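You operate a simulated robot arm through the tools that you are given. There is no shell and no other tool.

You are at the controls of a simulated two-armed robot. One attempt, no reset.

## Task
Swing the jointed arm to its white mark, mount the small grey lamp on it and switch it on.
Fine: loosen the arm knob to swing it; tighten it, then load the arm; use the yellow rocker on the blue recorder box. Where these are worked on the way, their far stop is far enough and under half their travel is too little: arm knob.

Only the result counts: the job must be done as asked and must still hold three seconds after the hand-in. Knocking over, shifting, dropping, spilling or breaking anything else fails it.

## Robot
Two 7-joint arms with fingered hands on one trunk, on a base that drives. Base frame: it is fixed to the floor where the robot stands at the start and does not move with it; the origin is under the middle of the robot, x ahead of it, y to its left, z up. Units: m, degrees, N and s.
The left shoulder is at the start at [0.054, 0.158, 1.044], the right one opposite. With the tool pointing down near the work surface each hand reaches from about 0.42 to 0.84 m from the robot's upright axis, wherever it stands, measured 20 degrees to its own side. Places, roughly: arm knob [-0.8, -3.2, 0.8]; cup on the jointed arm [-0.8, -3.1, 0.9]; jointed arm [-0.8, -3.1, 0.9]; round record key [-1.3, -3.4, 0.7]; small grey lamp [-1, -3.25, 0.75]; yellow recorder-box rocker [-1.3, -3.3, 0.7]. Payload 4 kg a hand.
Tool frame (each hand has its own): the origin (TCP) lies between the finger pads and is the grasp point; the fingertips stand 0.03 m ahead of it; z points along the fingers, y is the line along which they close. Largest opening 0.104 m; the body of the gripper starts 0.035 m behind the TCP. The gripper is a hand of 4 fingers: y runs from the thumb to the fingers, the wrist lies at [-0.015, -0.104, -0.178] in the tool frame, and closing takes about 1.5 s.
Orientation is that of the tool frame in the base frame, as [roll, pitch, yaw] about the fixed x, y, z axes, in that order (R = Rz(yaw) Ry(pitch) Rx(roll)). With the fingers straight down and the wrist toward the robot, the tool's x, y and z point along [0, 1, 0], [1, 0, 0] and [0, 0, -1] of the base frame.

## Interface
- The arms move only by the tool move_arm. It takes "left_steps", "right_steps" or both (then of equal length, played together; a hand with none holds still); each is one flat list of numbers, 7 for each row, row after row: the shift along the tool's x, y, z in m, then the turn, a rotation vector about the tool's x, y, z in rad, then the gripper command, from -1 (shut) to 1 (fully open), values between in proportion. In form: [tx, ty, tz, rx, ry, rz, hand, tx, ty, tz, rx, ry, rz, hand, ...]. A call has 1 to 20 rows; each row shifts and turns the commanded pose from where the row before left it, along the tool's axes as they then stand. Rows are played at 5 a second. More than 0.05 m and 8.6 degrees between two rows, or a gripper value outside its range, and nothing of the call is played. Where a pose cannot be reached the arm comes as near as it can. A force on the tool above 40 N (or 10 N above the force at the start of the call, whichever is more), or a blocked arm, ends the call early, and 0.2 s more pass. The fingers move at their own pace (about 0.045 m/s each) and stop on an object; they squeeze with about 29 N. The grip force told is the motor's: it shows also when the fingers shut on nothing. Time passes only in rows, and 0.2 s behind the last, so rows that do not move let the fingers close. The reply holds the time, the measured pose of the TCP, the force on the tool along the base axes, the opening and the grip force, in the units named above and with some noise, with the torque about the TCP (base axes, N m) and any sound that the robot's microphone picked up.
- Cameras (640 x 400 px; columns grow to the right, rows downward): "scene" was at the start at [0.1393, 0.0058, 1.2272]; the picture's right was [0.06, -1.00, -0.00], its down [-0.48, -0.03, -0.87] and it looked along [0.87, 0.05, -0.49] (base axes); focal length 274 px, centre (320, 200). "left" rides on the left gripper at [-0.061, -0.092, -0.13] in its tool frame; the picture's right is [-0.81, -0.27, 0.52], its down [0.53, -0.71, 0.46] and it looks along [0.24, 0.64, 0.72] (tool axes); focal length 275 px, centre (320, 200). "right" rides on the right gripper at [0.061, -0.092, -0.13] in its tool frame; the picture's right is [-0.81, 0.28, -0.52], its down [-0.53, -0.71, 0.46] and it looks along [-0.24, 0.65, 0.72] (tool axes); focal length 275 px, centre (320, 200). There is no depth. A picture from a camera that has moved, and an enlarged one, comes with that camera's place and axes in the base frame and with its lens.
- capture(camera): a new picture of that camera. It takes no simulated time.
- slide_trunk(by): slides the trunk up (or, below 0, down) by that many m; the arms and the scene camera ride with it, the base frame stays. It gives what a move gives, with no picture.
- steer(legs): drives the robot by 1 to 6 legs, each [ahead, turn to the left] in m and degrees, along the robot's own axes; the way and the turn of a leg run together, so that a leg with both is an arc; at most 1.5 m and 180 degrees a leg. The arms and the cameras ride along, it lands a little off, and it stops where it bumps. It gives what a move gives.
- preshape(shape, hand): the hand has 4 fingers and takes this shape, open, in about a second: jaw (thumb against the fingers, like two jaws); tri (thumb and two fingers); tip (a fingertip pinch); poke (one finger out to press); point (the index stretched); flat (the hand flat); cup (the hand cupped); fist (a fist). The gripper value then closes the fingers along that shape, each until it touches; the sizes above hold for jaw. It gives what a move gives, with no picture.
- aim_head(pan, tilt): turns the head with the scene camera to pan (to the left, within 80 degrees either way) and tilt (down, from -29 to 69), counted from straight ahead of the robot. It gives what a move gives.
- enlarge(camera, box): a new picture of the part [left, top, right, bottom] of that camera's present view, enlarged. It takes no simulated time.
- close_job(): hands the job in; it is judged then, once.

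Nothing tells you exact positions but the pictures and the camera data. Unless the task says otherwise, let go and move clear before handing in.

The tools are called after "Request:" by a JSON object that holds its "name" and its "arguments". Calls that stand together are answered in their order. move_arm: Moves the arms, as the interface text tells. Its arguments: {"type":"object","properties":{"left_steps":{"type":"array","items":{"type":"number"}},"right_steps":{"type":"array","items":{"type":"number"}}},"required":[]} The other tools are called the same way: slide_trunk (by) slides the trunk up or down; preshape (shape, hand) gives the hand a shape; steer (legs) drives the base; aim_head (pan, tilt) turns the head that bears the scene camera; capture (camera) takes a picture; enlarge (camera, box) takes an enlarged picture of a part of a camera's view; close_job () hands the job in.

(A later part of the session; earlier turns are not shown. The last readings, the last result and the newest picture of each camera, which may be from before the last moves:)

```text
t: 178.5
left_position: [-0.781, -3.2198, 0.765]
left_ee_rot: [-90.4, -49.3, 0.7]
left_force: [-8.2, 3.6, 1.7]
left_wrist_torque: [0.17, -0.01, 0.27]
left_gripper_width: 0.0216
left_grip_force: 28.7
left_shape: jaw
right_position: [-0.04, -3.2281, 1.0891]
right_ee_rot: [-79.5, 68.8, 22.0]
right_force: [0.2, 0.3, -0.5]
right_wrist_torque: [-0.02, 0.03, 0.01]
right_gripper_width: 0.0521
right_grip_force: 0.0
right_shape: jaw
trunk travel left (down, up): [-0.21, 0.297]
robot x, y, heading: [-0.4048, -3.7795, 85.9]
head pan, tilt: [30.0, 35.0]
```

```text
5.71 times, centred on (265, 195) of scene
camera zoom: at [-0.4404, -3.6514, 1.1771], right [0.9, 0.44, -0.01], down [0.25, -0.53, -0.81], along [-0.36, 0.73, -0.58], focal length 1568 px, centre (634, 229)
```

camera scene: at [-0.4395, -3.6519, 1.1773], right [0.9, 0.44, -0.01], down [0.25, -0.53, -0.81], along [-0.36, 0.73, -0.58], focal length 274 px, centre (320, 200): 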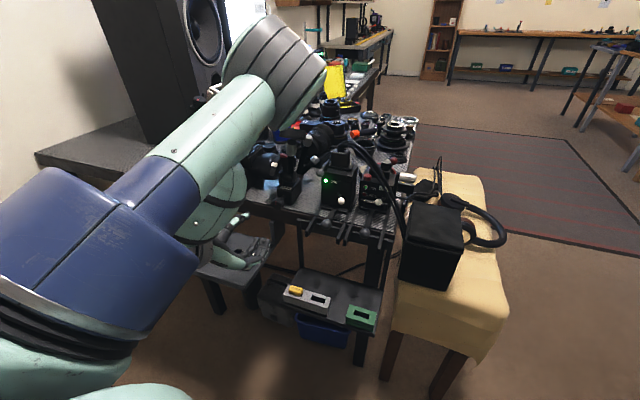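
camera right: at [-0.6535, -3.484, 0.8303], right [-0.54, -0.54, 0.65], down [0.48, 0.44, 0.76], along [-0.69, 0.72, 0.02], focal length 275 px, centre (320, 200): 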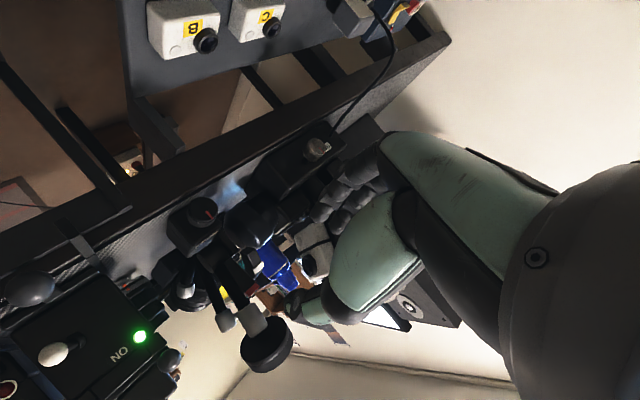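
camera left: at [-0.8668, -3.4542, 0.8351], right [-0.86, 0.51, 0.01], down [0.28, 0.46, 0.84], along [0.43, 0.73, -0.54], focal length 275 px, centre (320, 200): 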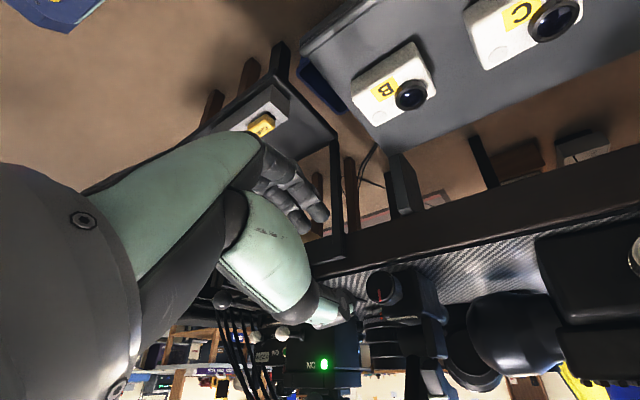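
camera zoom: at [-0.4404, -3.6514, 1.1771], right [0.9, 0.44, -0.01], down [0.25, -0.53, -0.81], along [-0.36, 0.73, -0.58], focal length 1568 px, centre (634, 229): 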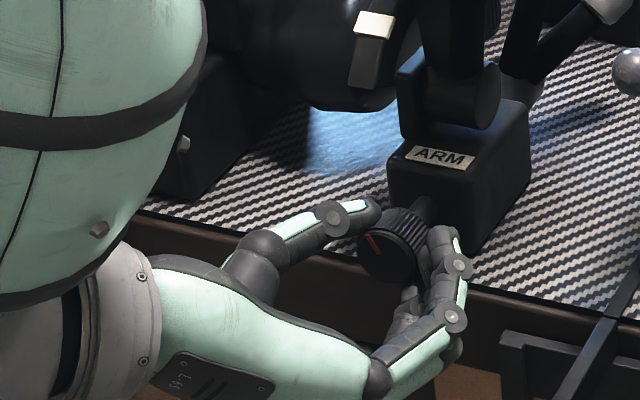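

The red line turned with the hand — the knob follows. I'll continue counter-clockwise.

Request:
{"name": "move_arm", "arguments": {"left_steps": [0, 0, 0, 0, 0, -0.09, -1, 0, 0, 0, 0, 0, -0.09, -1, 0, 0, 0, 0, 0, -0.09, -1, 0, 0, 0, 0, 0, -0.09, -1, 0, 0, 0, 0, 0, -0.09, -1, 0, 0, 0, 0, 0, -0.09, -1, 0, 0, 0, 0, 0, -0.09, -1, 0, 0, 0, 0, 0, -0.09, -1, 0, 0, 0, 0, 0, 0, -1]}}

Request:
{"name": "enlarge", "arguments": {"camera": "left", "box": [240, 180, 440, 305]}}

Request:
{"name": "enlarge", "arguments": {"camera": "scene", "box": [230, 130, 310, 230]}}

```text
t: 180.5
left_position: [-0.7806, -3.2188, 0.767]
left_ee_rot: [108.1, -89.3, 162.3]
left_force: [-12.4, 3.7, 1.0]
left_wrist_torque: [0.1, 0.01, 0.48]
left_gripper_width: 0.0215
left_grip_force: 28.6
left_shape: jaw
right_position: [-0.0398, -3.2279, 1.0891]
right_ee_rot: [-79.2, 68.9, 22.3]
right_force: [-0.1, -0.6, 0.3]
right_wrist_torque: [0.01, -0.04, -0.01]
right_gripper_width: 0.0523
right_grip_force: 0.2
right_shape: jaw
trunk travel left (down, up): [-0.21, 0.297]
robot x, y, heading: [-0.4075, -3.7787, 85.8]
head pan, tilt: [30.0, 35.0]
```

```text
3.20 times, centred on (340, 242) of left
camera zoom: at [-0.87, -3.3508, 0.7042], right [-0.27, 0.51, -0.82], down [-0.72, 0.45, 0.52], along [0.64, 0.73, 0.25], focal length 881 px, centre (256, 64)
```

zoom: 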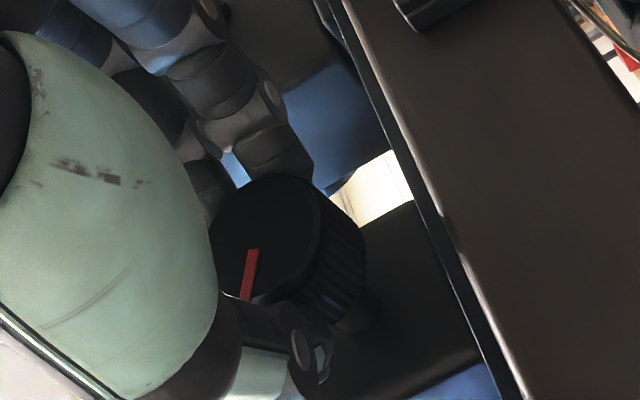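

```text
4.00 times, centred on (270, 180) of scene
camera zoom: at [-0.4409, -3.6514, 1.1771], right [0.9, 0.44, -0.01], down [0.25, -0.53, -0.81], along [-0.36, 0.73, -0.58], focal length 1098 px, centre (520, 280)
```

zoom: 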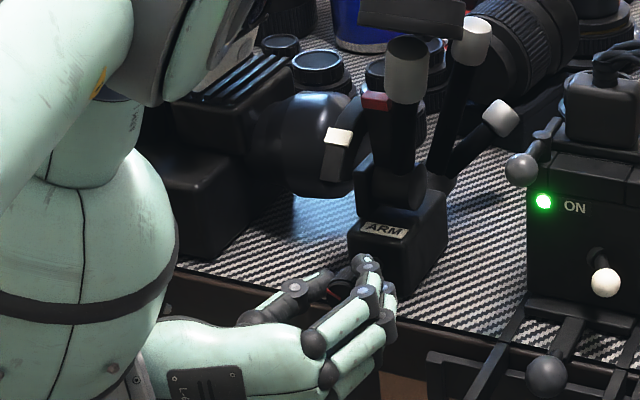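

The knob has turned about 65–70° counter-clockwise. The hand can't go much further without its wrist nearing the box below, so I'll release, back off, roll back and regrasp to continue.

Request:
{"name": "move_arm", "arguments": {"left_steps": [0, 0, 0, 0, 0, 0, 0, 0, 0, 0, 0, 0, 0, 0, 0, 0, 0, 0, 0, 0, 0.1, 0, 0, -0.02, 0, 0, 0, 0.1, 0, 0, -0.02, 0, 0, 0, 0.1, 0, 0, 0, 0, 0, 0, 0.1]}}

Request:
{"name": "enlarge", "arguments": {"camera": "left", "box": [240, 180, 440, 305]}}

Request:
{"name": "enlarge", "arguments": {"camera": "scene", "box": [230, 130, 310, 230]}}

```text
t: 181.9
left_position: [-0.7797, -3.2596, 0.7662]
left_ee_rot: [115.9, -89.4, 154.4]
left_force: [0.0, 0.9, -0.7]
left_wrist_torque: [0.03, -0.01, -0.01]
left_gripper_width: 0.0566
left_grip_force: 0.1
left_shape: jaw
right_position: [-0.0383, -3.229, 1.0888]
right_ee_rot: [-79.0, 68.9, 22.5]
right_force: [0.7, 0.1, -0.3]
right_wrist_torque: [0.01, 0.0, -0.01]
right_gripper_width: 0.0523
right_grip_force: 0.1
right_shape: jaw
trunk travel left (down, up): [-0.21, 0.297]
robot x, y, heading: [-0.4031, -3.7786, 85.9]
head pan, tilt: [30.0, 35.0]
```

```text
3.20 times, centred on (340, 242) of left
camera zoom: at [-0.8702, -3.3908, 0.7048], right [-0.27, 0.51, -0.81], down [-0.72, 0.45, 0.52], along [0.64, 0.73, 0.25], focal length 881 px, centre (256, 64)
```

zoom: 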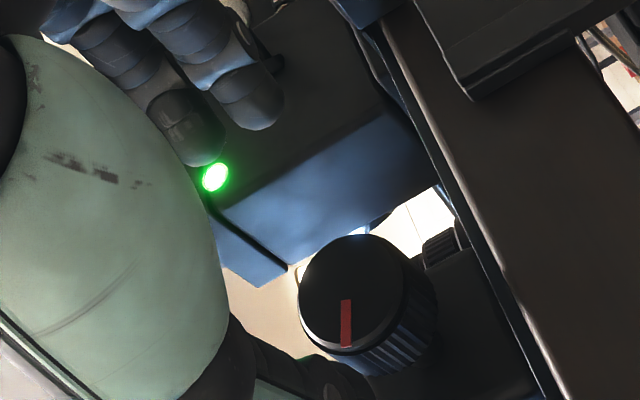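

```text
4.00 times, centred on (270, 180) of scene
camera zoom: at [-0.4393, -3.6516, 1.1772], right [0.9, 0.44, -0.01], down [0.25, -0.53, -0.81], along [-0.36, 0.73, -0.58], focal length 1098 px, centre (520, 280)
```

zoom: 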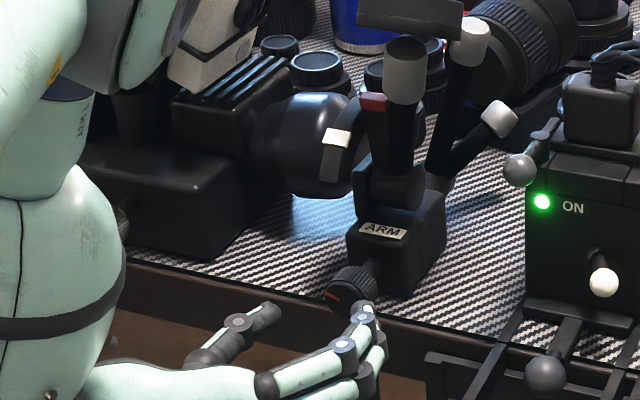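

Request:
{"name": "move_arm", "arguments": {"left_steps": [0, 0, 0, 0, 0, 0.145, 0.1, 0, 0, 0, 0, 0, 0.145, 0.1, 0, 0, 0, 0, 0, 0.145, 0.1, 0, 0, 0, 0, 0, 0.145, 0.1, 0, 0, 0, 0, 0, 0.145, 0.1, 0, 0, 0, 0, 0, 0.145, 0.1, 0, 0, 0, 0, 0, 0.145, 0.1, 0, 0, 0, 0, 0, 0.145, 0.1, 0, 0, 0, 0, 0, 0.145, 0.1, 0, 0, 0, 0, 0, 0, 0.1]}}

Request:
{"name": "enlarge", "arguments": {"camera": "left", "box": [240, 180, 440, 305]}}

```text
t: 184.1
left_position: [-0.7796, -3.2594, 0.7662]
left_ee_rot: [-90.2, -15.6, 0.4]
left_force: [0.3, 0.4, 0.8]
left_wrist_torque: [-0.03, 0.01, 0.0]
left_gripper_width: 0.0565
left_grip_force: 0.0
left_shape: jaw
right_position: [-0.0395, -3.2285, 1.0895]
right_ee_rot: [-79.2, 68.9, 22.3]
right_force: [-0.6, -0.7, -0.5]
right_wrist_torque: [0.0, 0.04, 0.01]
right_gripper_width: 0.0522
right_grip_force: 0.1
right_shape: jaw
trunk travel left (down, up): [-0.21, 0.297]
robot x, y, heading: [-0.405, -3.7745, 85.7]
head pan, tilt: [30.0, 35.0]
```

```text
3.20 times, centred on (340, 242) of left
camera zoom: at [-0.862, -3.3908, 0.839], right [-0.86, 0.51, 0.05], down [0.32, 0.46, 0.83], along [0.4, 0.73, -0.56], focal length 881 px, centre (256, 64)
```

zoom: 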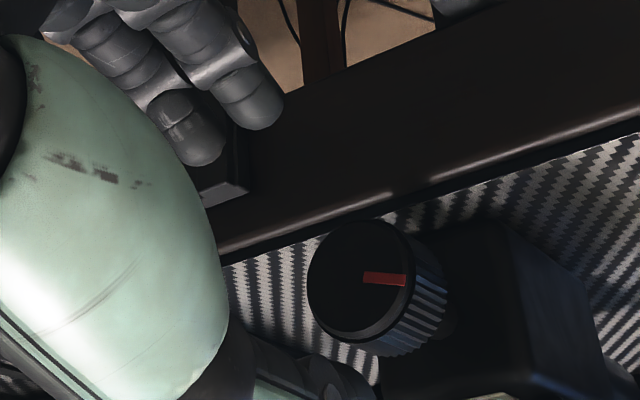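

Request:
{"name": "move_arm", "arguments": {"left_steps": [0, 0, 0.021, 0, 0, 0, 0.1, -0.001, 0, 0.021, 0, 0, 0, 0.1, 0, 0, 0, 0, 0, 0, 0, 0, 0, 0, 0, 0, 0, -0.6, 0, 0, 0, 0, 0, 0, -1, 0, 0, 0, 0, 0, 0, -1, 0, 0, 0, 0, 0, 0, -1, 0, 0, 0, 0, 0, 0, -1, 0, 0, 0, 0, 0, -0.09, -1, 0, 0, 0, 0, 0, -0.09, -1, 0, 0, 0, 0, 0, -0.09, -1, 0, 0, 0, 0, 0, -0.09, -1, 0, 0, 0, 0, 0, 0, -1]}}

Request:
{"name": "enlarge", "arguments": {"camera": "left", "box": [240, 180, 440, 305]}}

Request:
{"name": "enlarge", "arguments": {"camera": "scene", "box": [230, 130, 310, 230]}}

```text
t: 186.9
left_position: [-0.7819, -3.2173, 0.7666]
left_ee_rot: [-90.1, -36.3, 0.5]
left_force: [-6.6, 5.1, 8.9]
left_wrist_torque: [0.32, 0.08, 0.18]
left_gripper_width: 0.021
left_grip_force: 29.4
left_shape: jaw
right_position: [-0.0383, -3.2298, 1.0882]
right_ee_rot: [-79.0, 69.0, 22.5]
right_force: [0.0, 0.4, -0.9]
right_wrist_torque: [-0.04, 0.02, 0.0]
right_gripper_width: 0.0519
right_grip_force: 0.1
right_shape: jaw
trunk travel left (down, up): [-0.21, 0.297]
robot x, y, heading: [-0.404, -3.773, 85.7]
head pan, tilt: [30.0, 35.0]
```

```text
3.20 times, centred on (340, 242) of left
camera zoom: at [-0.8834, -3.3487, 0.805], right [-0.82, 0.51, -0.26], down [0.0, 0.46, 0.89], along [0.57, 0.73, -0.38], focal length 881 px, centre (256, 64)
```

zoom: 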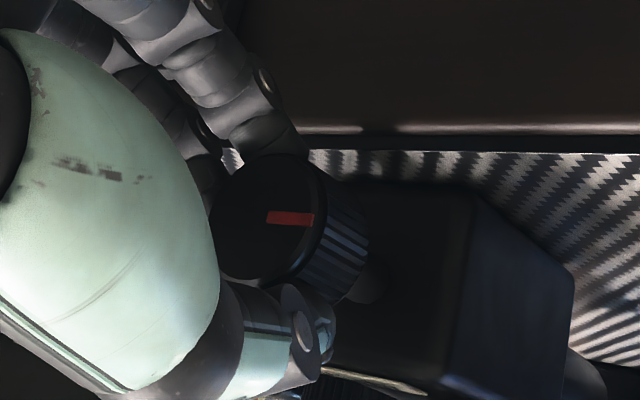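

```text
4.00 times, centred on (270, 180) of scene
camera zoom: at [-0.4396, -3.6522, 1.1772], right [0.9, 0.44, -0.01], down [0.25, -0.53, -0.81], along [-0.36, 0.73, -0.58], focal length 1098 px, centre (520, 280)
```

zoom: 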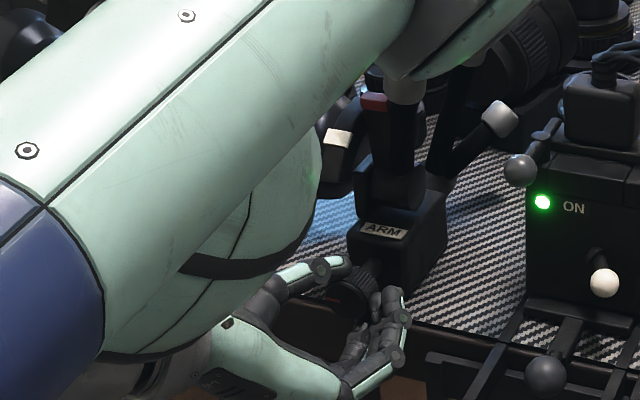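

Request:
{"name": "move_arm", "arguments": {"left_steps": [0, -0.001, 0, 0, 0, -0.09, -1, 0, -0.001, 0, 0, 0, -0.09, -1, 0, -0.001, 0, 0, 0, -0.09, -1, 0, 0, 0, 0, 0, -0.09, -1, 0, 0, 0, 0, 0, -0.09, -1, 0, 0, 0, 0, 0, -0.09, -1, 0, 0, 0, 0, 0, -0.09, -1, 0, 0, 0, 0, 0, -0.09, -1, 0, 0, 0, 0, 0, -0.09, -1, 0, 0, 0, 0, 0, -0.09, -1, 0, 0, 0, 0, 0, 0, -1]}}

Request:
{"name": "enlarge", "arguments": {"camera": "left", "box": [240, 180, 440, 305]}}

Request:
{"name": "enlarge", "arguments": {"camera": "scene", "box": [230, 130, 310, 230]}}

```text
t: 189.3
left_position: [-0.7813, -3.2153, 0.7706]
left_ee_rot: [-84.0, -88.1, -5.6]
left_force: [2.7, 7.0, 3.0]
left_wrist_torque: [-0.01, 0.13, -0.09]
left_gripper_width: 0.017
left_grip_force: 28.7
left_shape: jaw
right_position: [-0.0375, -3.2289, 1.0893]
right_ee_rot: [-79.2, 68.9, 22.2]
right_force: [0.2, 0.0, 0.4]
right_wrist_torque: [0.03, 0.01, 0.01]
right_gripper_width: 0.0521
right_grip_force: 0.0
right_shape: jaw
trunk travel left (down, up): [-0.21, 0.297]
robot x, y, heading: [-0.4069, -3.7786, 85.6]
head pan, tilt: [30.0, 35.0]
```

```text
3.20 times, centred on (340, 242) of left
camera zoom: at [-0.8745, -3.3471, 0.7124], right [-0.3, 0.52, -0.8], down [-0.7, 0.45, 0.56], along [0.65, 0.73, 0.22], focal length 881 px, centre (256, 64)
```

zoom: 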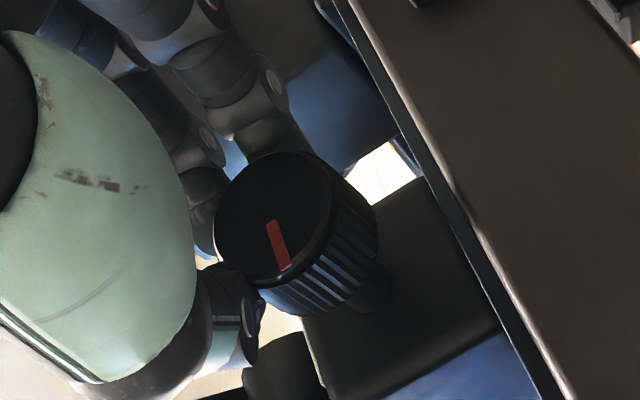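

```text
4.00 times, centred on (270, 180) of scene
camera zoom: at [-0.4392, -3.651, 1.1773], right [0.9, 0.44, -0.01], down [0.25, -0.53, -0.81], along [-0.36, 0.73, -0.58], focal length 1098 px, centre (520, 280)
```

zoom: 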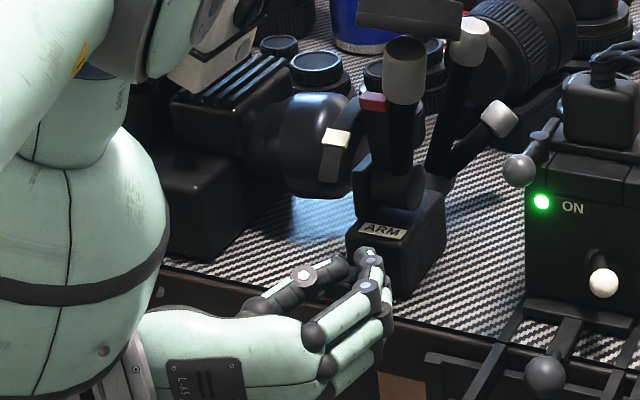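

The hand slipped at the end: the red line now sits about 90° counter-clockwise, so the knob has reached its far stop. I'll release, back away and inspect the arm.

Request:
{"name": "move_arm", "arguments": {"left_steps": [0, 0, 0, 0, 0, 0, 0.1, 0, 0, 0, 0, 0, 0, 0.1, 0, 0, 0, 0, 0, 0, 0.1, 0, 0, -0.03, 0, 0, 0, 0.1, 0, 0, -0.03, 0, 0, 0, 0.1, 0, 0, -0.03, 0, 0, 0, 0.1, 0, 0, -0.03, 0, 0, 0, 0.1, 0, 0, 0, 0, 0, 0, 0.1]}}

Request:
{"name": "aim_head", "arguments": {"pan": 32, "tilt": 30}}

Request:
{"name": "enlarge", "arguments": {"camera": "scene", "box": [240, 110, 350, 220]}}

Request:
{"name": "capture", "arguments": {"camera": "scene"}}

```text
t: 191.1
left_position: [-0.7818, -3.338, 0.7721]
left_ee_rot: [-95.1, -87.9, 5.5]
left_force: [0.8, 0.3, 0.3]
left_wrist_torque: [0.0, 0.01, -0.01]
left_gripper_width: 0.0572
left_grip_force: 0.1
left_shape: jaw
right_position: [-0.038, -3.2291, 1.089]
right_ee_rot: [-79.2, 68.9, 22.2]
right_force: [-1.1, 0.3, 0.0]
right_wrist_torque: [-0.03, 0.01, -0.02]
right_gripper_width: 0.0519
right_grip_force: 0.0
right_shape: jaw
trunk travel left (down, up): [-0.21, 0.297]
robot x, y, heading: [-0.4034, -3.7766, 85.8]
head pan, tilt: [30.0, 35.0]
```

```text
t: 191.7
left_position: [-0.7821, -3.3389, 0.7701]
left_ee_rot: [-99.6, -88.0, 9.9]
left_force: [-0.4, 0.1, -0.2]
left_wrist_torque: [0.0, -0.04, 0.03]
left_gripper_width: 0.0569
left_grip_force: 0.0
left_shape: jaw
right_position: [-0.0374, -3.2298, 1.0896]
right_ee_rot: [-79.0, 68.9, 22.4]
right_force: [0.8, -0.5, 0.2]
right_wrist_torque: [-0.01, 0.03, -0.04]
right_gripper_width: 0.052
right_grip_force: 0.1
right_shape: jaw
trunk travel left (down, up): [-0.21, 0.297]
robot x, y, heading: [-0.4054, -3.7753, 85.6]
head pan, tilt: [32.0, 30.0]
```

```text
3.64 times, centred on (295, 165) of scene
camera zoom: at [-0.4436, -3.6511, 1.1849], right [0.88, 0.47, -0.01], down [0.23, -0.45, -0.86], along [-0.4, 0.76, -0.51], focal length 998 px, centre (411, 327)
```

zoom: 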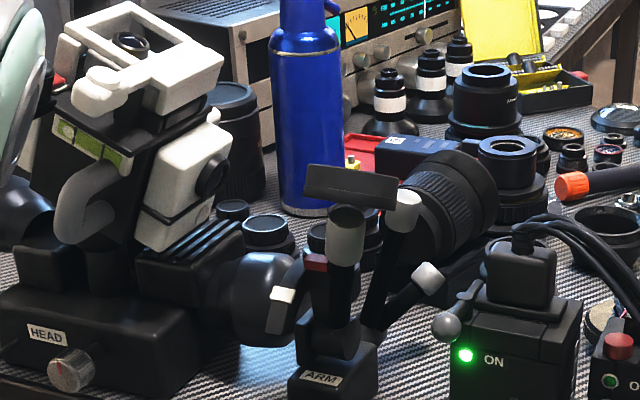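

```text
taken
camera scene: at [-0.4436, -3.6511, 1.1849], right [0.88, 0.47, -0.01], down [0.23, -0.45, -0.86], along [-0.4, 0.76, -0.51], focal length 274 px, centre (320, 200)
```

scene: 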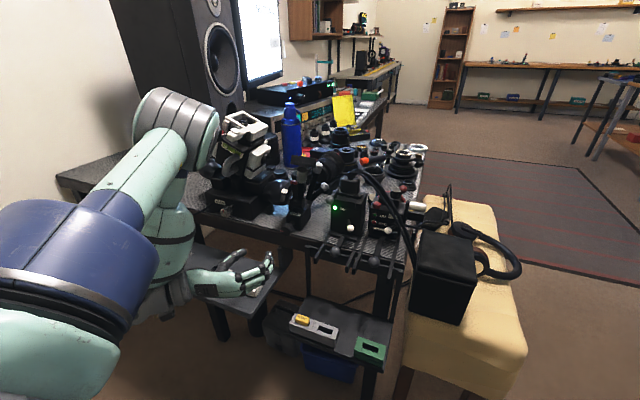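

Request:
{"name": "enlarge", "arguments": {"camera": "scene", "box": [275, 150, 335, 230]}}

Request:
{"name": "capture", "arguments": {"camera": "left"}}

```text
5.00 times, centred on (305, 190) of scene
camera zoom: at [-0.4436, -3.6511, 1.1849], right [0.88, 0.47, -0.01], down [0.23, -0.45, -0.86], along [-0.4, 0.76, -0.51], focal length 1372 px, centre (395, 250)
```

zoom: 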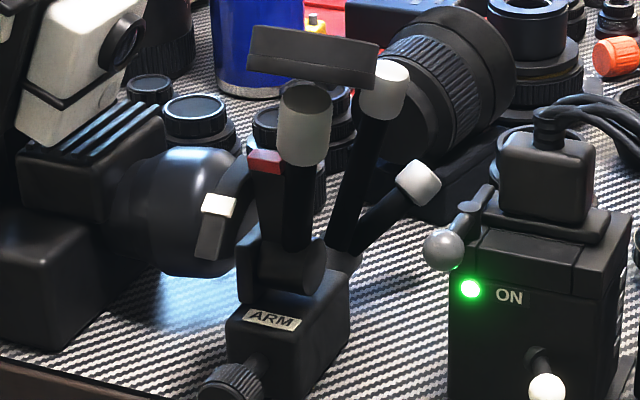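

```text
taken
camera left: at [-0.8756, -3.4697, 0.7128], right [-0.31, 0.51, -0.8], down [-0.7, 0.45, 0.56], along [0.65, 0.73, 0.22], focal length 275 px, centre (320, 200)
```

left: 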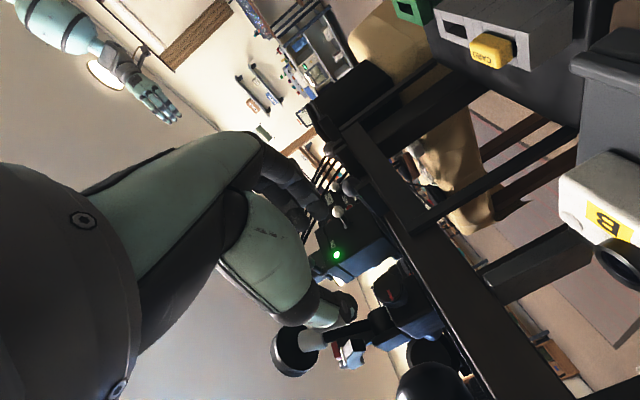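

Triangulating from left and right views: hub at about y -3.112, z 0.797; red pointer 17° and white mark 39.6° forward of vertical about it (radii both ≈0.073). So the arm must swing about 22–23° toward me, moving the cup from [-0.762, -3.128, 0.930] to about [-0.762, -3.178, 0.914], where it becomes level. I'll raise the left hand to cup height, opened wide.

Request:
{"name": "move_arm", "arguments": {"left_steps": [0.04, 0.005, 0, 0, 0, 0, 0.63, 0.04, 0.005, 0, 0, 0, 0, 0.63, 0.04, 0.005, 0, 0, 0, 0, 0.63, 0.04, 0.005, 0, 0, 0, 0, 0.63, 0, 0, 0.02, 0, 0, 0, 0.63, 0, 0, 0.02, 0, 0, 0, 0.63, 0, 0, 0.02, 0, 0, 0, 0.63, 0, 0, 0, 0, 0, 0, 0.63]}}

Request:
{"name": "capture", "arguments": {"camera": "left"}}

Request:
{"name": "enlarge", "arguments": {"camera": "scene", "box": [220, 130, 360, 240]}}

```text
t: 193.5
left_position: [-0.7558, -3.2756, 0.9278]
left_ee_rot: [-94.6, -87.9, 4.9]
left_force: [0.0, 0.3, 0.6]
left_wrist_torque: [-0.02, 0.0, 0.0]
left_gripper_width: 0.0844
left_grip_force: 0.0
left_shape: jaw
right_position: [-0.0383, -3.2291, 1.0886]
right_ee_rot: [-79.3, 68.9, 22.2]
right_force: [-0.1, 0.1, 1.0]
right_wrist_torque: [0.03, -0.01, 0.01]
right_gripper_width: 0.0521
right_grip_force: 0.1
right_shape: jaw
trunk travel left (down, up): [-0.21, 0.297]
robot x, y, heading: [-0.4081, -3.7763, 85.9]
head pan, tilt: [32.0, 30.0]
```

```text
taken
camera left: at [-0.8487, -3.408, 0.8709], right [-0.31, 0.51, -0.8], down [-0.7, 0.45, 0.56], along [0.65, 0.73, 0.22], focal length 275 px, centre (320, 200)
```

left: 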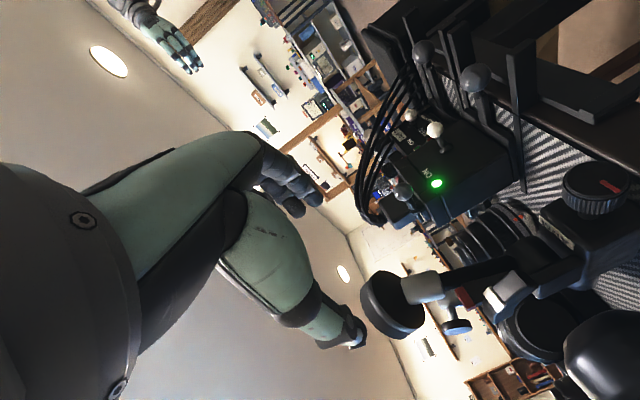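

```text
3.64 times, centred on (290, 185) of scene
camera zoom: at [-0.4435, -3.6512, 1.185], right [0.88, 0.47, -0.01], down [0.23, -0.45, -0.86], along [-0.4, 0.76, -0.51], focal length 998 px, centre (429, 254)
```

zoom: 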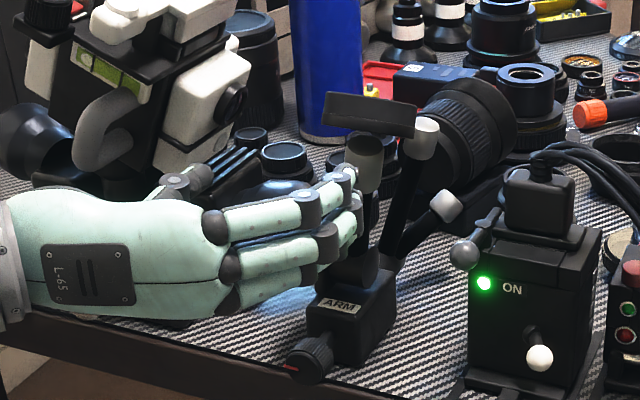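

The cup lies on the hand's axis within a few millimetres. I'll advance so fingers and thumb straddle it.

Request:
{"name": "move_arm", "arguments": {"left_steps": [0, -0.003, 0.026, 0, 0, 0, 0.63, 0, -0.003, 0.026, 0, 0, 0, 0.63, 0, 0, 0.026, 0, 0, 0, 0.63, 0, 0, 0.026, 0, 0, 0, 0.63, 0, 0, 0.024, 0, 0, 0, 0.63, 0, 0, 0, 0, 0, 0, 0.63]}}

Request:
{"name": "capture", "arguments": {"camera": "left"}}

Request:
{"name": "enlarge", "arguments": {"camera": "scene", "box": [220, 130, 360, 240]}}

```text
t: 194.9
left_position: [-0.762, -3.1474, 0.9266]
left_ee_rot: [-94.9, -88.0, 5.2]
left_force: [-0.6, 0.1, -0.3]
left_wrist_torque: [0.0, 0.0, 0.0]
left_gripper_width: 0.0844
left_grip_force: 0.2
left_shape: jaw
right_position: [-0.0381, -3.2305, 1.0892]
right_ee_rot: [-78.9, 68.8, 22.5]
right_force: [-0.1, -1.2, 0.0]
right_wrist_torque: [0.03, -0.02, 0.01]
right_gripper_width: 0.052
right_grip_force: 0.0
right_shape: jaw
trunk travel left (down, up): [-0.21, 0.297]
robot x, y, heading: [-0.406, -3.7779, 86.0]
head pan, tilt: [32.0, 30.0]
```

```text
taken
camera left: at [-0.8552, -3.2798, 0.8698], right [-0.31, 0.51, -0.8], down [-0.7, 0.45, 0.56], along [0.65, 0.73, 0.22], focal length 275 px, centre (320, 200)
```

left: 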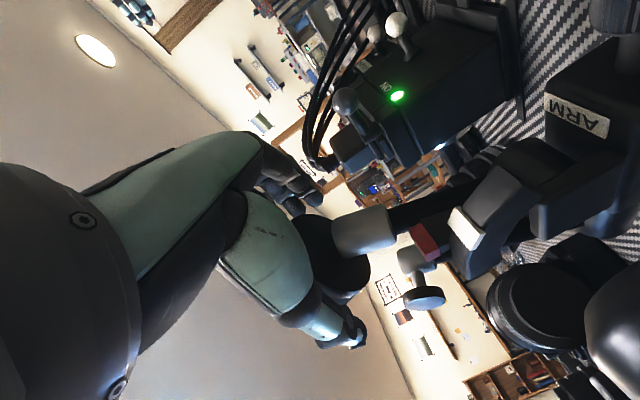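

```text
3.64 times, centred on (290, 185) of scene
camera zoom: at [-0.4438, -3.6515, 1.185], right [0.88, 0.47, -0.01], down [0.23, -0.45, -0.86], along [-0.4, 0.76, -0.51], focal length 998 px, centre (429, 254)
```

zoom: 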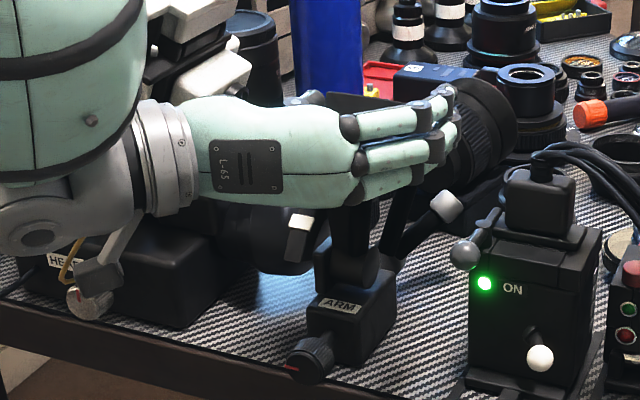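

Request:
{"name": "move_arm", "arguments": {"left_steps": [0, 0, 0, 0, 0, 0, 0.4, 0, 0, 0, 0, 0, 0, 0.25, 0, 0, 0, 0, 0, 0, 0.15, 0, 0, 0, 0, 0, 0, 0.1, 0, 0, 0, 0, 0, 0, 0.05, 0, 0, 0, 0, 0, 0, 0.05]}}

Request:
{"name": "capture", "arguments": {"camera": "left"}}

Request:
{"name": "enlarge", "arguments": {"camera": "scene", "box": [220, 130, 360, 240]}}

```text
t: 196.3
left_position: [-0.7622, -3.1478, 0.928]
left_ee_rot: [-95.4, -88.0, 5.7]
left_force: [-3.1, -0.4, -0.1]
left_wrist_torque: [0.03, 0.02, 0.07]
left_gripper_width: 0.0583
left_grip_force: 0.0
left_shape: jaw
right_position: [-0.0392, -3.2293, 1.0881]
right_ee_rot: [-79.3, 68.8, 22.2]
right_force: [0.0, 0.4, 0.1]
right_wrist_torque: [-0.03, 0.02, -0.01]
right_gripper_width: 0.0522
right_grip_force: 0.1
right_shape: jaw
trunk travel left (down, up): [-0.21, 0.297]
robot x, y, heading: [-0.4075, -3.7788, 85.8]
head pan, tilt: [32.0, 30.0]
```

```text
taken
camera left: at [-0.8554, -3.2797, 0.8695], right [-0.31, 0.51, -0.8], down [-0.7, 0.45, 0.56], along [0.65, 0.73, 0.22], focal length 275 px, centre (320, 200)
```

left: 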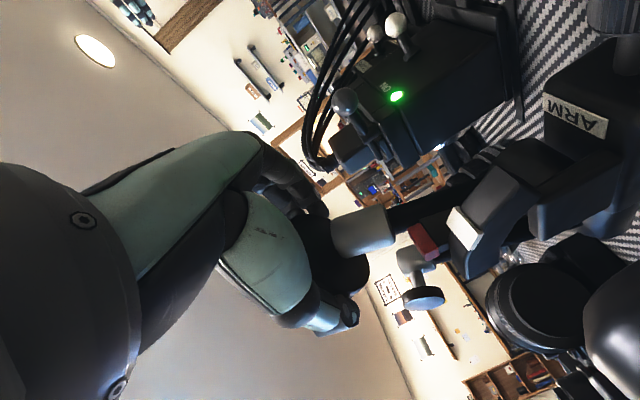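

```text
3.64 times, centred on (290, 185) of scene
camera zoom: at [-0.4438, -3.651, 1.1849], right [0.88, 0.47, -0.01], down [0.23, -0.45, -0.86], along [-0.4, 0.76, -0.51], focal length 998 px, centre (429, 254)
```

zoom: 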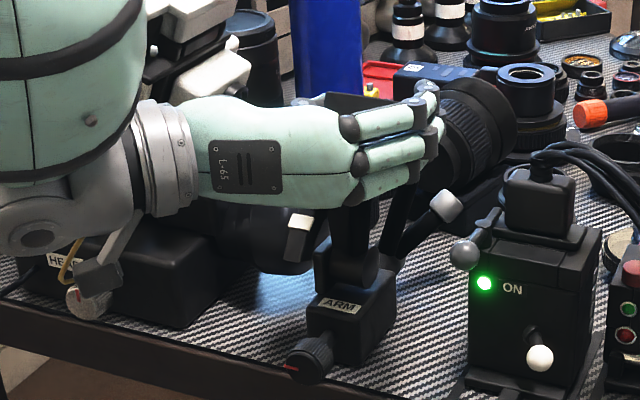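

Request:
{"name": "move_arm", "arguments": {"left_steps": [0, 0, 0, 0, 0, 0, -0.05, 0, 0, 0, 0, 0, 0, -0.15, 0, 0, 0, 0, 0, 0, -0.25, 0, 0, 0, 0, 0, 0, -0.25]}}

Request:
{"name": "enlarge", "arguments": {"camera": "left", "box": [260, 150, 520, 330]}}

```text
t: 197.3
left_position: [-0.7627, -3.1474, 0.9278]
left_ee_rot: [-99.5, -87.9, 9.8]
left_force: [-3.0, -0.3, 0.3]
left_wrist_torque: [0.03, 0.02, 0.08]
left_gripper_width: 0.0529
left_grip_force: 28.6
left_shape: jaw
right_position: [-0.0388, -3.2292, 1.0897]
right_ee_rot: [-79.3, 68.9, 22.2]
right_force: [0.8, 0.9, -0.1]
right_wrist_torque: [0.02, -0.07, -0.02]
right_gripper_width: 0.0521
right_grip_force: 0.0
right_shape: jaw
trunk travel left (down, up): [-0.21, 0.297]
robot x, y, heading: [-0.4105, -3.7819, 85.7]
head pan, tilt: [32.0, 30.0]
```

```text
2.22 times, centred on (390, 240) of left
camera zoom: at [-0.8553, -3.2797, 0.8695], right [-0.31, 0.51, -0.8], down [-0.7, 0.45, 0.56], along [0.65, 0.73, 0.22], focal length 612 px, centre (164, 111)
```

zoom: 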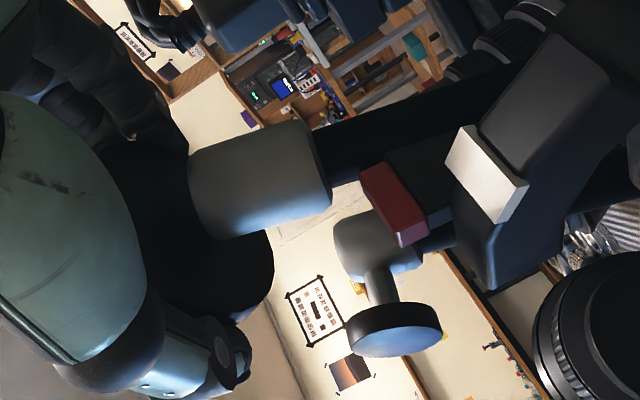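

Gripped the cup squarely. I'll pull it toward me along the arc, half of the way first, and then check the pointer against the white mark.

Request:
{"name": "move_arm", "arguments": {"left_steps": [-0.001, 0, -0.0065, 0, 0, 0, -0.25, -0.0012, 0, -0.0065, 0, 0, 0, -0.25, -0.0016, 0, -0.0064, 0, 0, 0, -0.25, -0.0019, 0, -0.0064, 0, 0, 0, -0.25, 0, 0, 0, 0, 0, 0, -0.25]}}

Request:
{"name": "enlarge", "arguments": {"camera": "left", "box": [260, 150, 520, 330]}}

Request:
{"name": "enlarge", "arguments": {"camera": "scene", "box": [260, 150, 340, 230]}}

```text
t: 198.5
left_position: [-0.7629, -3.1748, 0.9223]
left_ee_rot: [-95.2, -87.9, 5.5]
left_force: [6.1, 1.5, 0.1]
left_wrist_torque: [0.17, -0.01, 0.06]
left_gripper_width: 0.0533
left_grip_force: 28.6
left_shape: jaw
right_position: [-0.0372, -3.2285, 1.0888]
right_ee_rot: [-79.3, 68.9, 22.2]
right_force: [-0.6, -0.7, -0.2]
right_wrist_torque: [0.02, 0.03, -0.05]
right_gripper_width: 0.0521
right_grip_force: 0.1
right_shape: jaw
trunk travel left (down, up): [-0.21, 0.297]
robot x, y, heading: [-0.4049, -3.7813, 85.9]
head pan, tilt: [32.0, 30.0]
```

```text
2.22 times, centred on (390, 240) of left
camera zoom: at [-0.8549, -3.3057, 0.8651], right [-0.31, 0.51, -0.8], down [-0.7, 0.45, 0.56], along [0.65, 0.73, 0.22], focal length 612 px, centre (164, 111)
```

zoom: 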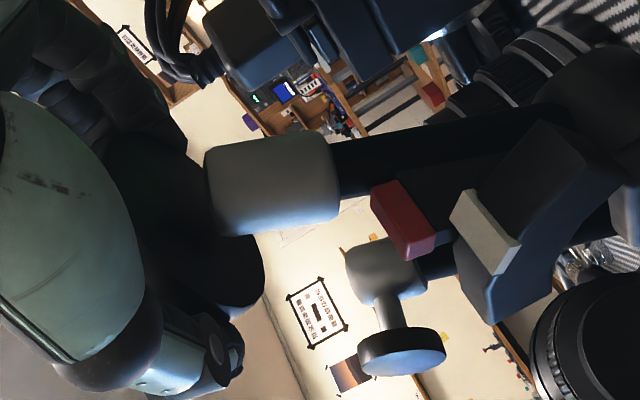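

```text
5.00 times, centred on (300, 190) of scene
camera zoom: at [-0.4426, -3.6507, 1.185], right [0.88, 0.47, -0.01], down [0.23, -0.45, -0.86], along [-0.4, 0.76, -0.51], focal length 1372 px, centre (420, 250)
```

zoom: 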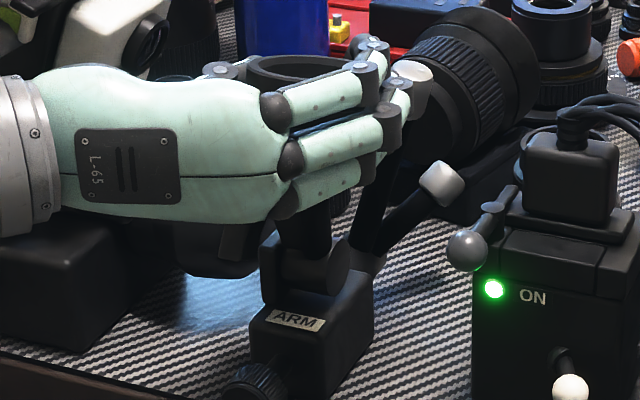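

The arm swings freely with the hand, and the red pointer is nearing the white mark. I'll do the next quarter.

Request:
{"name": "move_arm", "arguments": {"left_steps": [-0.0022, 0, -0.0062, 0, 0, 0, -0.25, -0.0025, 0, -0.0061, 0, 0, 0, -0.25, 0, 0, 0, 0, 0, 0, -0.25]}}

Request:
{"name": "enlarge", "arguments": {"camera": "left", "box": [260, 150, 520, 330]}}

Request:
{"name": "aim_head", "arguments": {"pan": 30, "tilt": 28}}

Request:
{"name": "enlarge", "arguments": {"camera": "scene", "box": [250, 140, 330, 220]}}

```text
t: 199.3
left_position: [-0.7617, -3.1875, 0.9186]
left_ee_rot: [-95.1, -87.8, 5.4]
left_force: [9.3, 2.8, 0.5]
left_wrist_torque: [0.26, 0.0, 0.05]
left_gripper_width: 0.054
left_grip_force: 28.3
left_shape: jaw
right_position: [-0.0371, -3.2283, 1.0895]
right_ee_rot: [-79.1, 68.9, 22.3]
right_force: [0.3, 0.4, 0.1]
right_wrist_torque: [-0.02, 0.01, 0.01]
right_gripper_width: 0.0519
right_grip_force: 0.1
right_shape: jaw
trunk travel left (down, up): [-0.21, 0.297]
robot x, y, heading: [-0.4049, -3.7757, 85.9]
head pan, tilt: [32.0, 30.0]
```

```text
2.22 times, centred on (390, 240) of left
camera zoom: at [-0.8551, -3.3182, 0.8607], right [-0.31, 0.51, -0.8], down [-0.7, 0.45, 0.56], along [0.65, 0.73, 0.22], focal length 612 px, centre (164, 111)
```

zoom: 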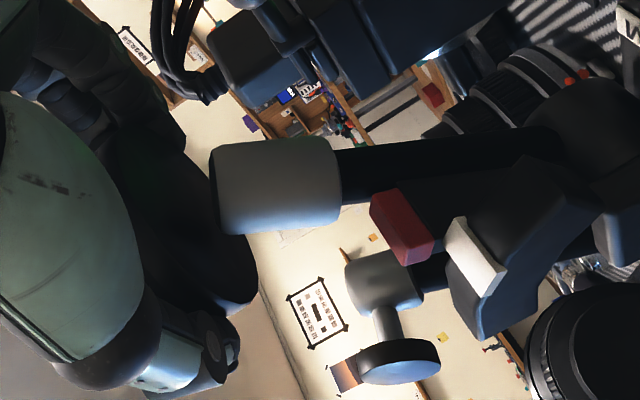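

```text
t: 199.9
left_position: [-0.7625, -3.1865, 0.9176]
left_ee_rot: [-95.0, -87.8, 5.3]
left_force: [8.2, 2.9, 1.1]
left_wrist_torque: [0.24, -0.05, 0.01]
left_gripper_width: 0.0539
left_grip_force: 29.4
left_shape: jaw
right_position: [-0.038, -3.2293, 1.0875]
right_ee_rot: [-79.2, 68.9, 22.2]
right_force: [0.3, -0.4, 0.1]
right_wrist_torque: [0.02, -0.01, 0.04]
right_gripper_width: 0.052
right_grip_force: 0.1
right_shape: jaw
trunk travel left (down, up): [-0.21, 0.297]
robot x, y, heading: [-0.4106, -3.776, 85.8]
head pan, tilt: [30.0, 28.0]
```

```text
5.00 times, centred on (290, 180) of scene
camera zoom: at [-0.4396, -3.6486, 1.1881], right [0.9, 0.44, -0.01], down [0.2, -0.43, -0.88], along [-0.39, 0.79, -0.48], focal length 1372 px, centre (470, 300)
```

zoom: 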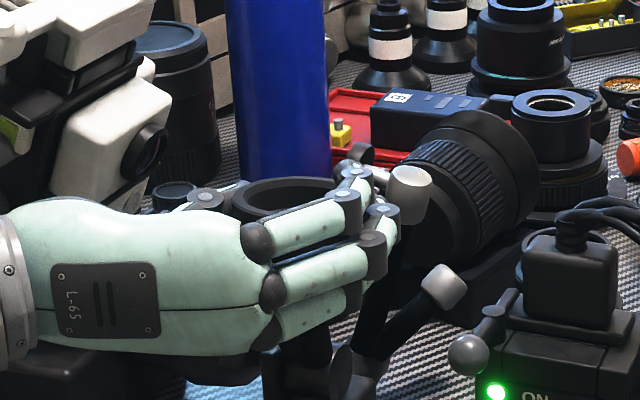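

The arm has swung about 17.5° by geometry. For the final bit I want a better look at pointer versus mark, so I'll check what the right hand's camera sees from the other side.

Request:
{"name": "capture", "arguments": {"camera": "right"}}

Request:
{"name": "enlarge", "arguments": {"camera": "left", "box": [390, 170, 490, 260]}}

```text
taken
camera right: at [0.0948, -3.333, 1.0542], right [-0.41, -0.66, 0.62], down [0.38, 0.5, 0.78], along [-0.83, 0.56, 0.05], focal length 275 px, centre (320, 200)
```

right: 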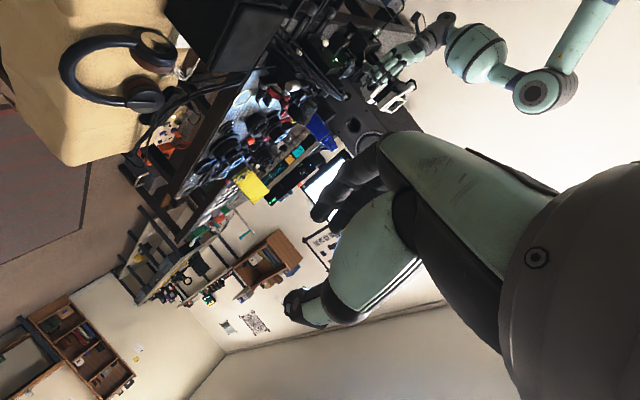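

```text
4.44 times, centred on (440, 215) of left
camera zoom: at [-0.8551, -3.3183, 0.8607], right [-0.31, 0.51, -0.8], down [-0.7, 0.45, 0.56], along [0.65, 0.73, 0.22], focal length 1224 px, centre (-213, 133)
```

zoom: 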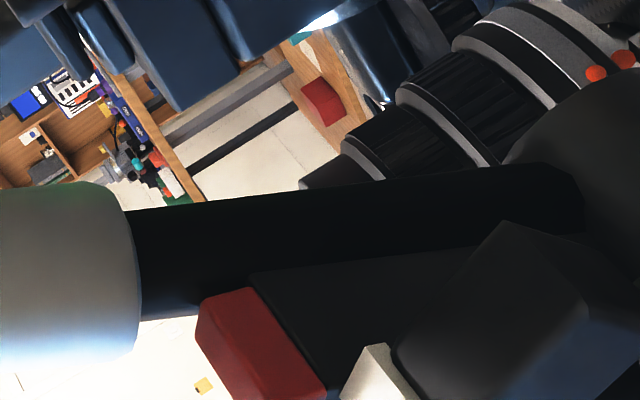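

Request:
{"name": "enlarge", "arguments": {"camera": "right", "box": [310, 20, 420, 120]}}

Request:
{"name": "enlarge", "arguments": {"camera": "left", "box": [400, 200, 500, 300]}}

```text
4.00 times, centred on (365, 70) of right
camera zoom: at [0.0948, -3.333, 1.0542], right [-0.41, -0.66, 0.62], down [0.38, 0.5, 0.78], along [-0.83, 0.56, 0.05], focal length 1101 px, centre (140, 720)
```

zoom: 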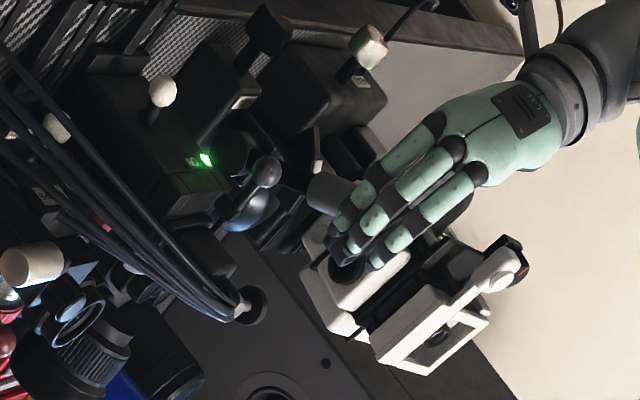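

```text
4.00 times, centred on (450, 250) of left
camera zoom: at [-0.8551, -3.3183, 0.8607], right [-0.31, 0.51, -0.8], down [-0.7, 0.45, 0.56], along [0.65, 0.73, 0.22], focal length 1101 px, centre (-200, 0)
```

zoom: 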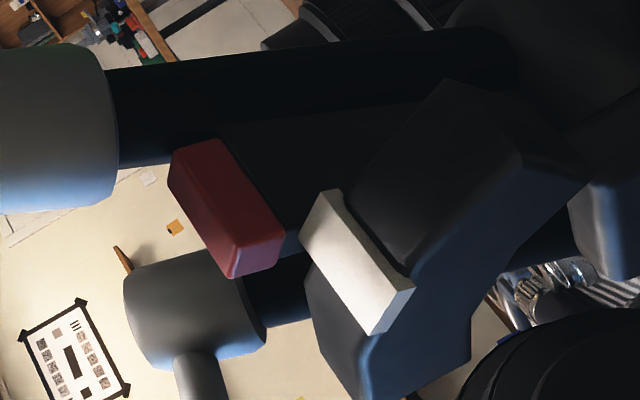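

The oblique view isn't conclusive. I'll loosen my grip slightly and see whether the arm stays by its own friction.

Request:
{"name": "move_arm", "arguments": {"left_steps": [0, 0, 0, 0, 0, 0, 0.1, 0, 0, 0, 0, 0, 0, 0.2, 0, 0, 0, 0, 0, 0, 0.3, 0, 0, 0, 0, 0, 0, 0.35, 0, 0, 0, 0, 0, 0, 0.35]}}

Request:
{"name": "enlarge", "arguments": {"camera": "left", "box": [400, 200, 500, 300]}}

Request:
{"name": "enlarge", "arguments": {"camera": "scene", "box": [270, 155, 320, 205]}}

```text
t: 201.2
left_position: [-0.7644, -3.1868, 0.9184]
left_ee_rot: [-94.3, -88.0, 4.6]
left_force: [0.6, 0.0, 0.6]
left_wrist_torque: [-0.01, 0.0, -0.02]
left_gripper_width: 0.0699
left_grip_force: 0.0
left_shape: jaw
right_position: [-0.0378, -3.2293, 1.0884]
right_ee_rot: [-79.2, 68.9, 22.2]
right_force: [-0.7, -0.4, -0.1]
right_wrist_torque: [0.0, 0.03, 0.04]
right_gripper_width: 0.052
right_grip_force: 0.0
right_shape: jaw
trunk travel left (down, up): [-0.21, 0.297]
robot x, y, heading: [-0.4087, -3.7736, 85.9]
head pan, tilt: [30.0, 28.0]
```

```text
4.00 times, centred on (450, 250) of left
camera zoom: at [-0.8563, -3.3186, 0.8601], right [-0.31, 0.51, -0.8], down [-0.7, 0.45, 0.56], along [0.65, 0.73, 0.22], focal length 1101 px, centre (-200, 0)
```

zoom: 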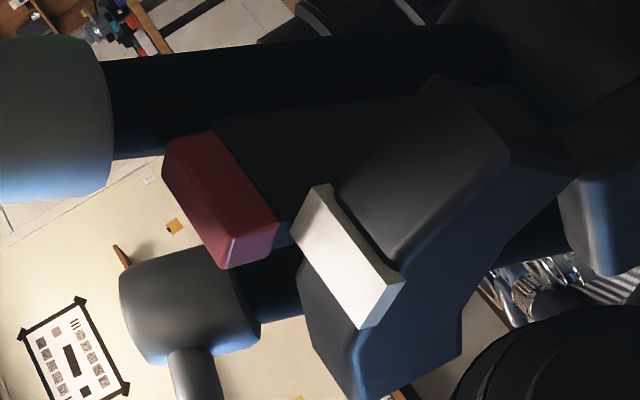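

```text
8.00 times, centred on (295, 180) of scene
camera zoom: at [-0.4409, -3.6488, 1.1881], right [0.9, 0.44, -0.01], down [0.2, -0.43, -0.88], along [-0.39, 0.79, -0.48], focal length 2196 px, centre (520, 360)
```

zoom: 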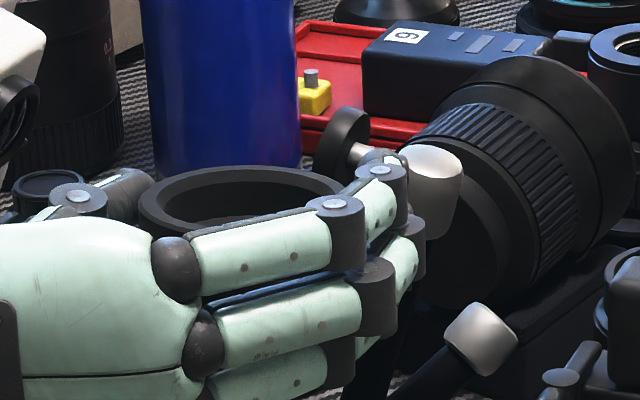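

The arm holds by friction when let go. I'll back the hand out to view the marks unobstructed.

Request:
{"name": "move_arm", "arguments": {"left_steps": [0, 0, 0, 0, 0, 0, 0.6, 0, 0, -0.03, 0, 0, 0, 0.63, 0, 0, -0.04, 0, 0, 0, 0.63, 0, 0, -0.04, 0, 0, 0, 0.63, 0, 0, -0.04, 0, 0, 0, 0.63, 0, 0, 0, 0, 0, 0, 0.63]}}

Request:
{"name": "enlarge", "arguments": {"camera": "scene", "box": [255, 140, 335, 230]}}

Request:
{"name": "enlarge", "arguments": {"camera": "left", "box": [340, 200, 540, 360]}}

```text
t: 202.6
left_position: [-0.7616, -3.3356, 0.9193]
left_ee_rot: [-95.9, -87.9, 6.2]
left_force: [-0.3, -1.0, -0.2]
left_wrist_torque: [0.02, -0.02, -0.01]
left_gripper_width: 0.0846
left_grip_force: 0.1
left_shape: jaw
right_position: [-0.039, -3.2279, 1.0882]
right_ee_rot: [-79.1, 68.9, 22.3]
right_force: [0.1, 0.1, -1.3]
right_wrist_torque: [0.04, -0.02, 0.02]
right_gripper_width: 0.0521
right_grip_force: 0.1
right_shape: jaw
trunk travel left (down, up): [-0.21, 0.297]
robot x, y, heading: [-0.4057, -3.7782, 85.9]
head pan, tilt: [30.0, 28.0]
```

```text
4.44 times, centred on (295, 185) of scene
camera zoom: at [-0.4407, -3.6482, 1.188], right [0.9, 0.44, -0.01], down [0.2, -0.43, -0.88], along [-0.38, 0.79, -0.48], focal length 1220 px, centre (431, 267)
```

zoom: 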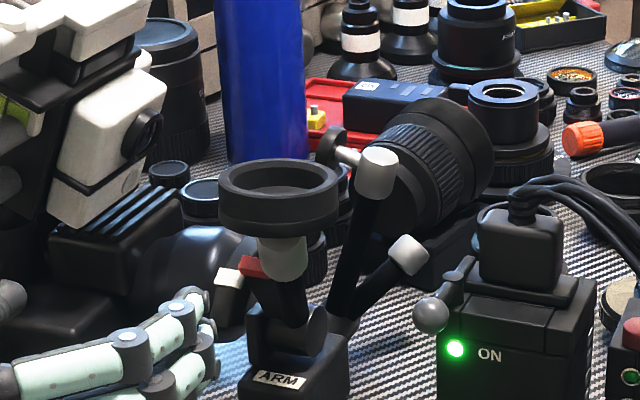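

```text
2.50 times, centred on (440, 280) of left
camera zoom: at [-0.8548, -3.467, 0.8609], right [-0.31, 0.51, -0.8], down [-0.7, 0.45, 0.56], along [0.65, 0.73, 0.22], focal length 688 px, centre (20, 0)
```

zoom: 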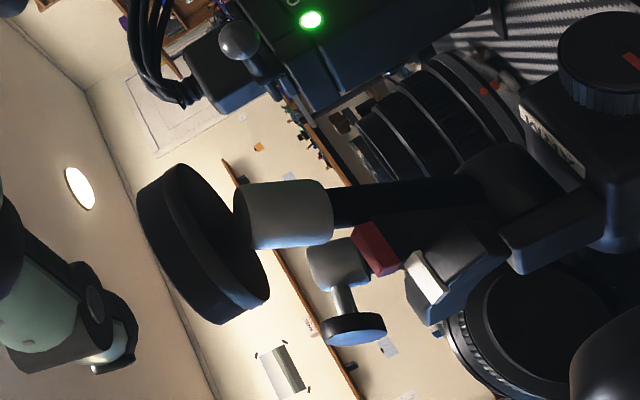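

The cup now looks nearly level. Relative triangulation of red and white gives about 8 mm tangential offset left, i.e. roughly 6° more. I'll re-grip the cup and pull that last bit.

Request:
{"name": "move_arm", "arguments": {"left_steps": [0, 0, 0.04, 0, 0, 0, 0.63, 0, 0, 0.04, 0, 0, 0, 0.63, 0, 0, 0.04, 0, 0, 0, 0.63, 0, 0, 0.029, 0, 0, 0, 0.63, 0, 0, 0, 0, 0, 0, 0.3, 0, 0, 0, 0, 0, 0, 0, 0, 0, 0, 0, 0, 0, -0.25, 0, 0, 0, 0, 0, 0, -0.25, 0, 0, 0, 0, 0, 0, -0.25, -0.0025, 0, -0.006, 0, 0, 0, -0.25, -0.003, 0, -0.006, 0, 0, 0, -0.25, 0, 0, 0, 0, 0, 0, -0.25]}}

Request:
{"name": "enlarge", "arguments": {"camera": "left", "box": [400, 200, 500, 300]}}

```text
t: 205.2
left_position: [-0.763, -3.2, 0.9106]
left_ee_rot: [-96.5, -88.0, 6.9]
left_force: [-0.1, 1.0, -1.6]
left_wrist_torque: [0.1, 0.03, 0.11]
left_gripper_width: 0.0525
left_grip_force: 28.8
left_shape: jaw
right_position: [-0.0381, -3.2288, 1.0887]
right_ee_rot: [-79.4, 69.0, 22.0]
right_force: [-0.4, 0.8, 0.5]
right_wrist_torque: [0.01, 0.01, 0.01]
right_gripper_width: 0.052
right_grip_force: 0.0
right_shape: jaw
trunk travel left (down, up): [-0.21, 0.297]
robot x, y, heading: [-0.4062, -3.7796, 85.8]
head pan, tilt: [30.0, 28.0]
```

```text
4.00 times, centred on (450, 250) of left
camera zoom: at [-0.8565, -3.3311, 0.8536], right [-0.31, 0.51, -0.8], down [-0.7, 0.45, 0.56], along [0.65, 0.73, 0.22], focal length 1101 px, centre (-200, 0)
```

zoom: 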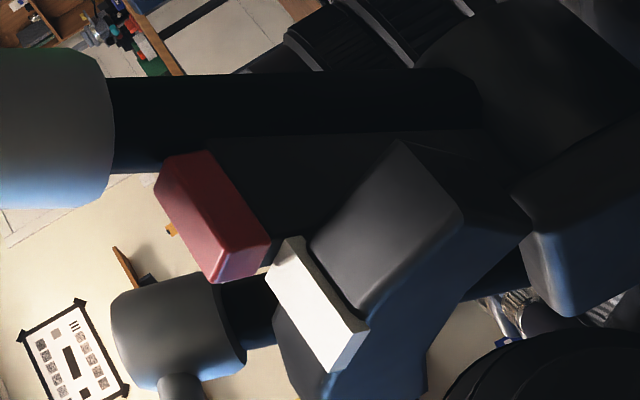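

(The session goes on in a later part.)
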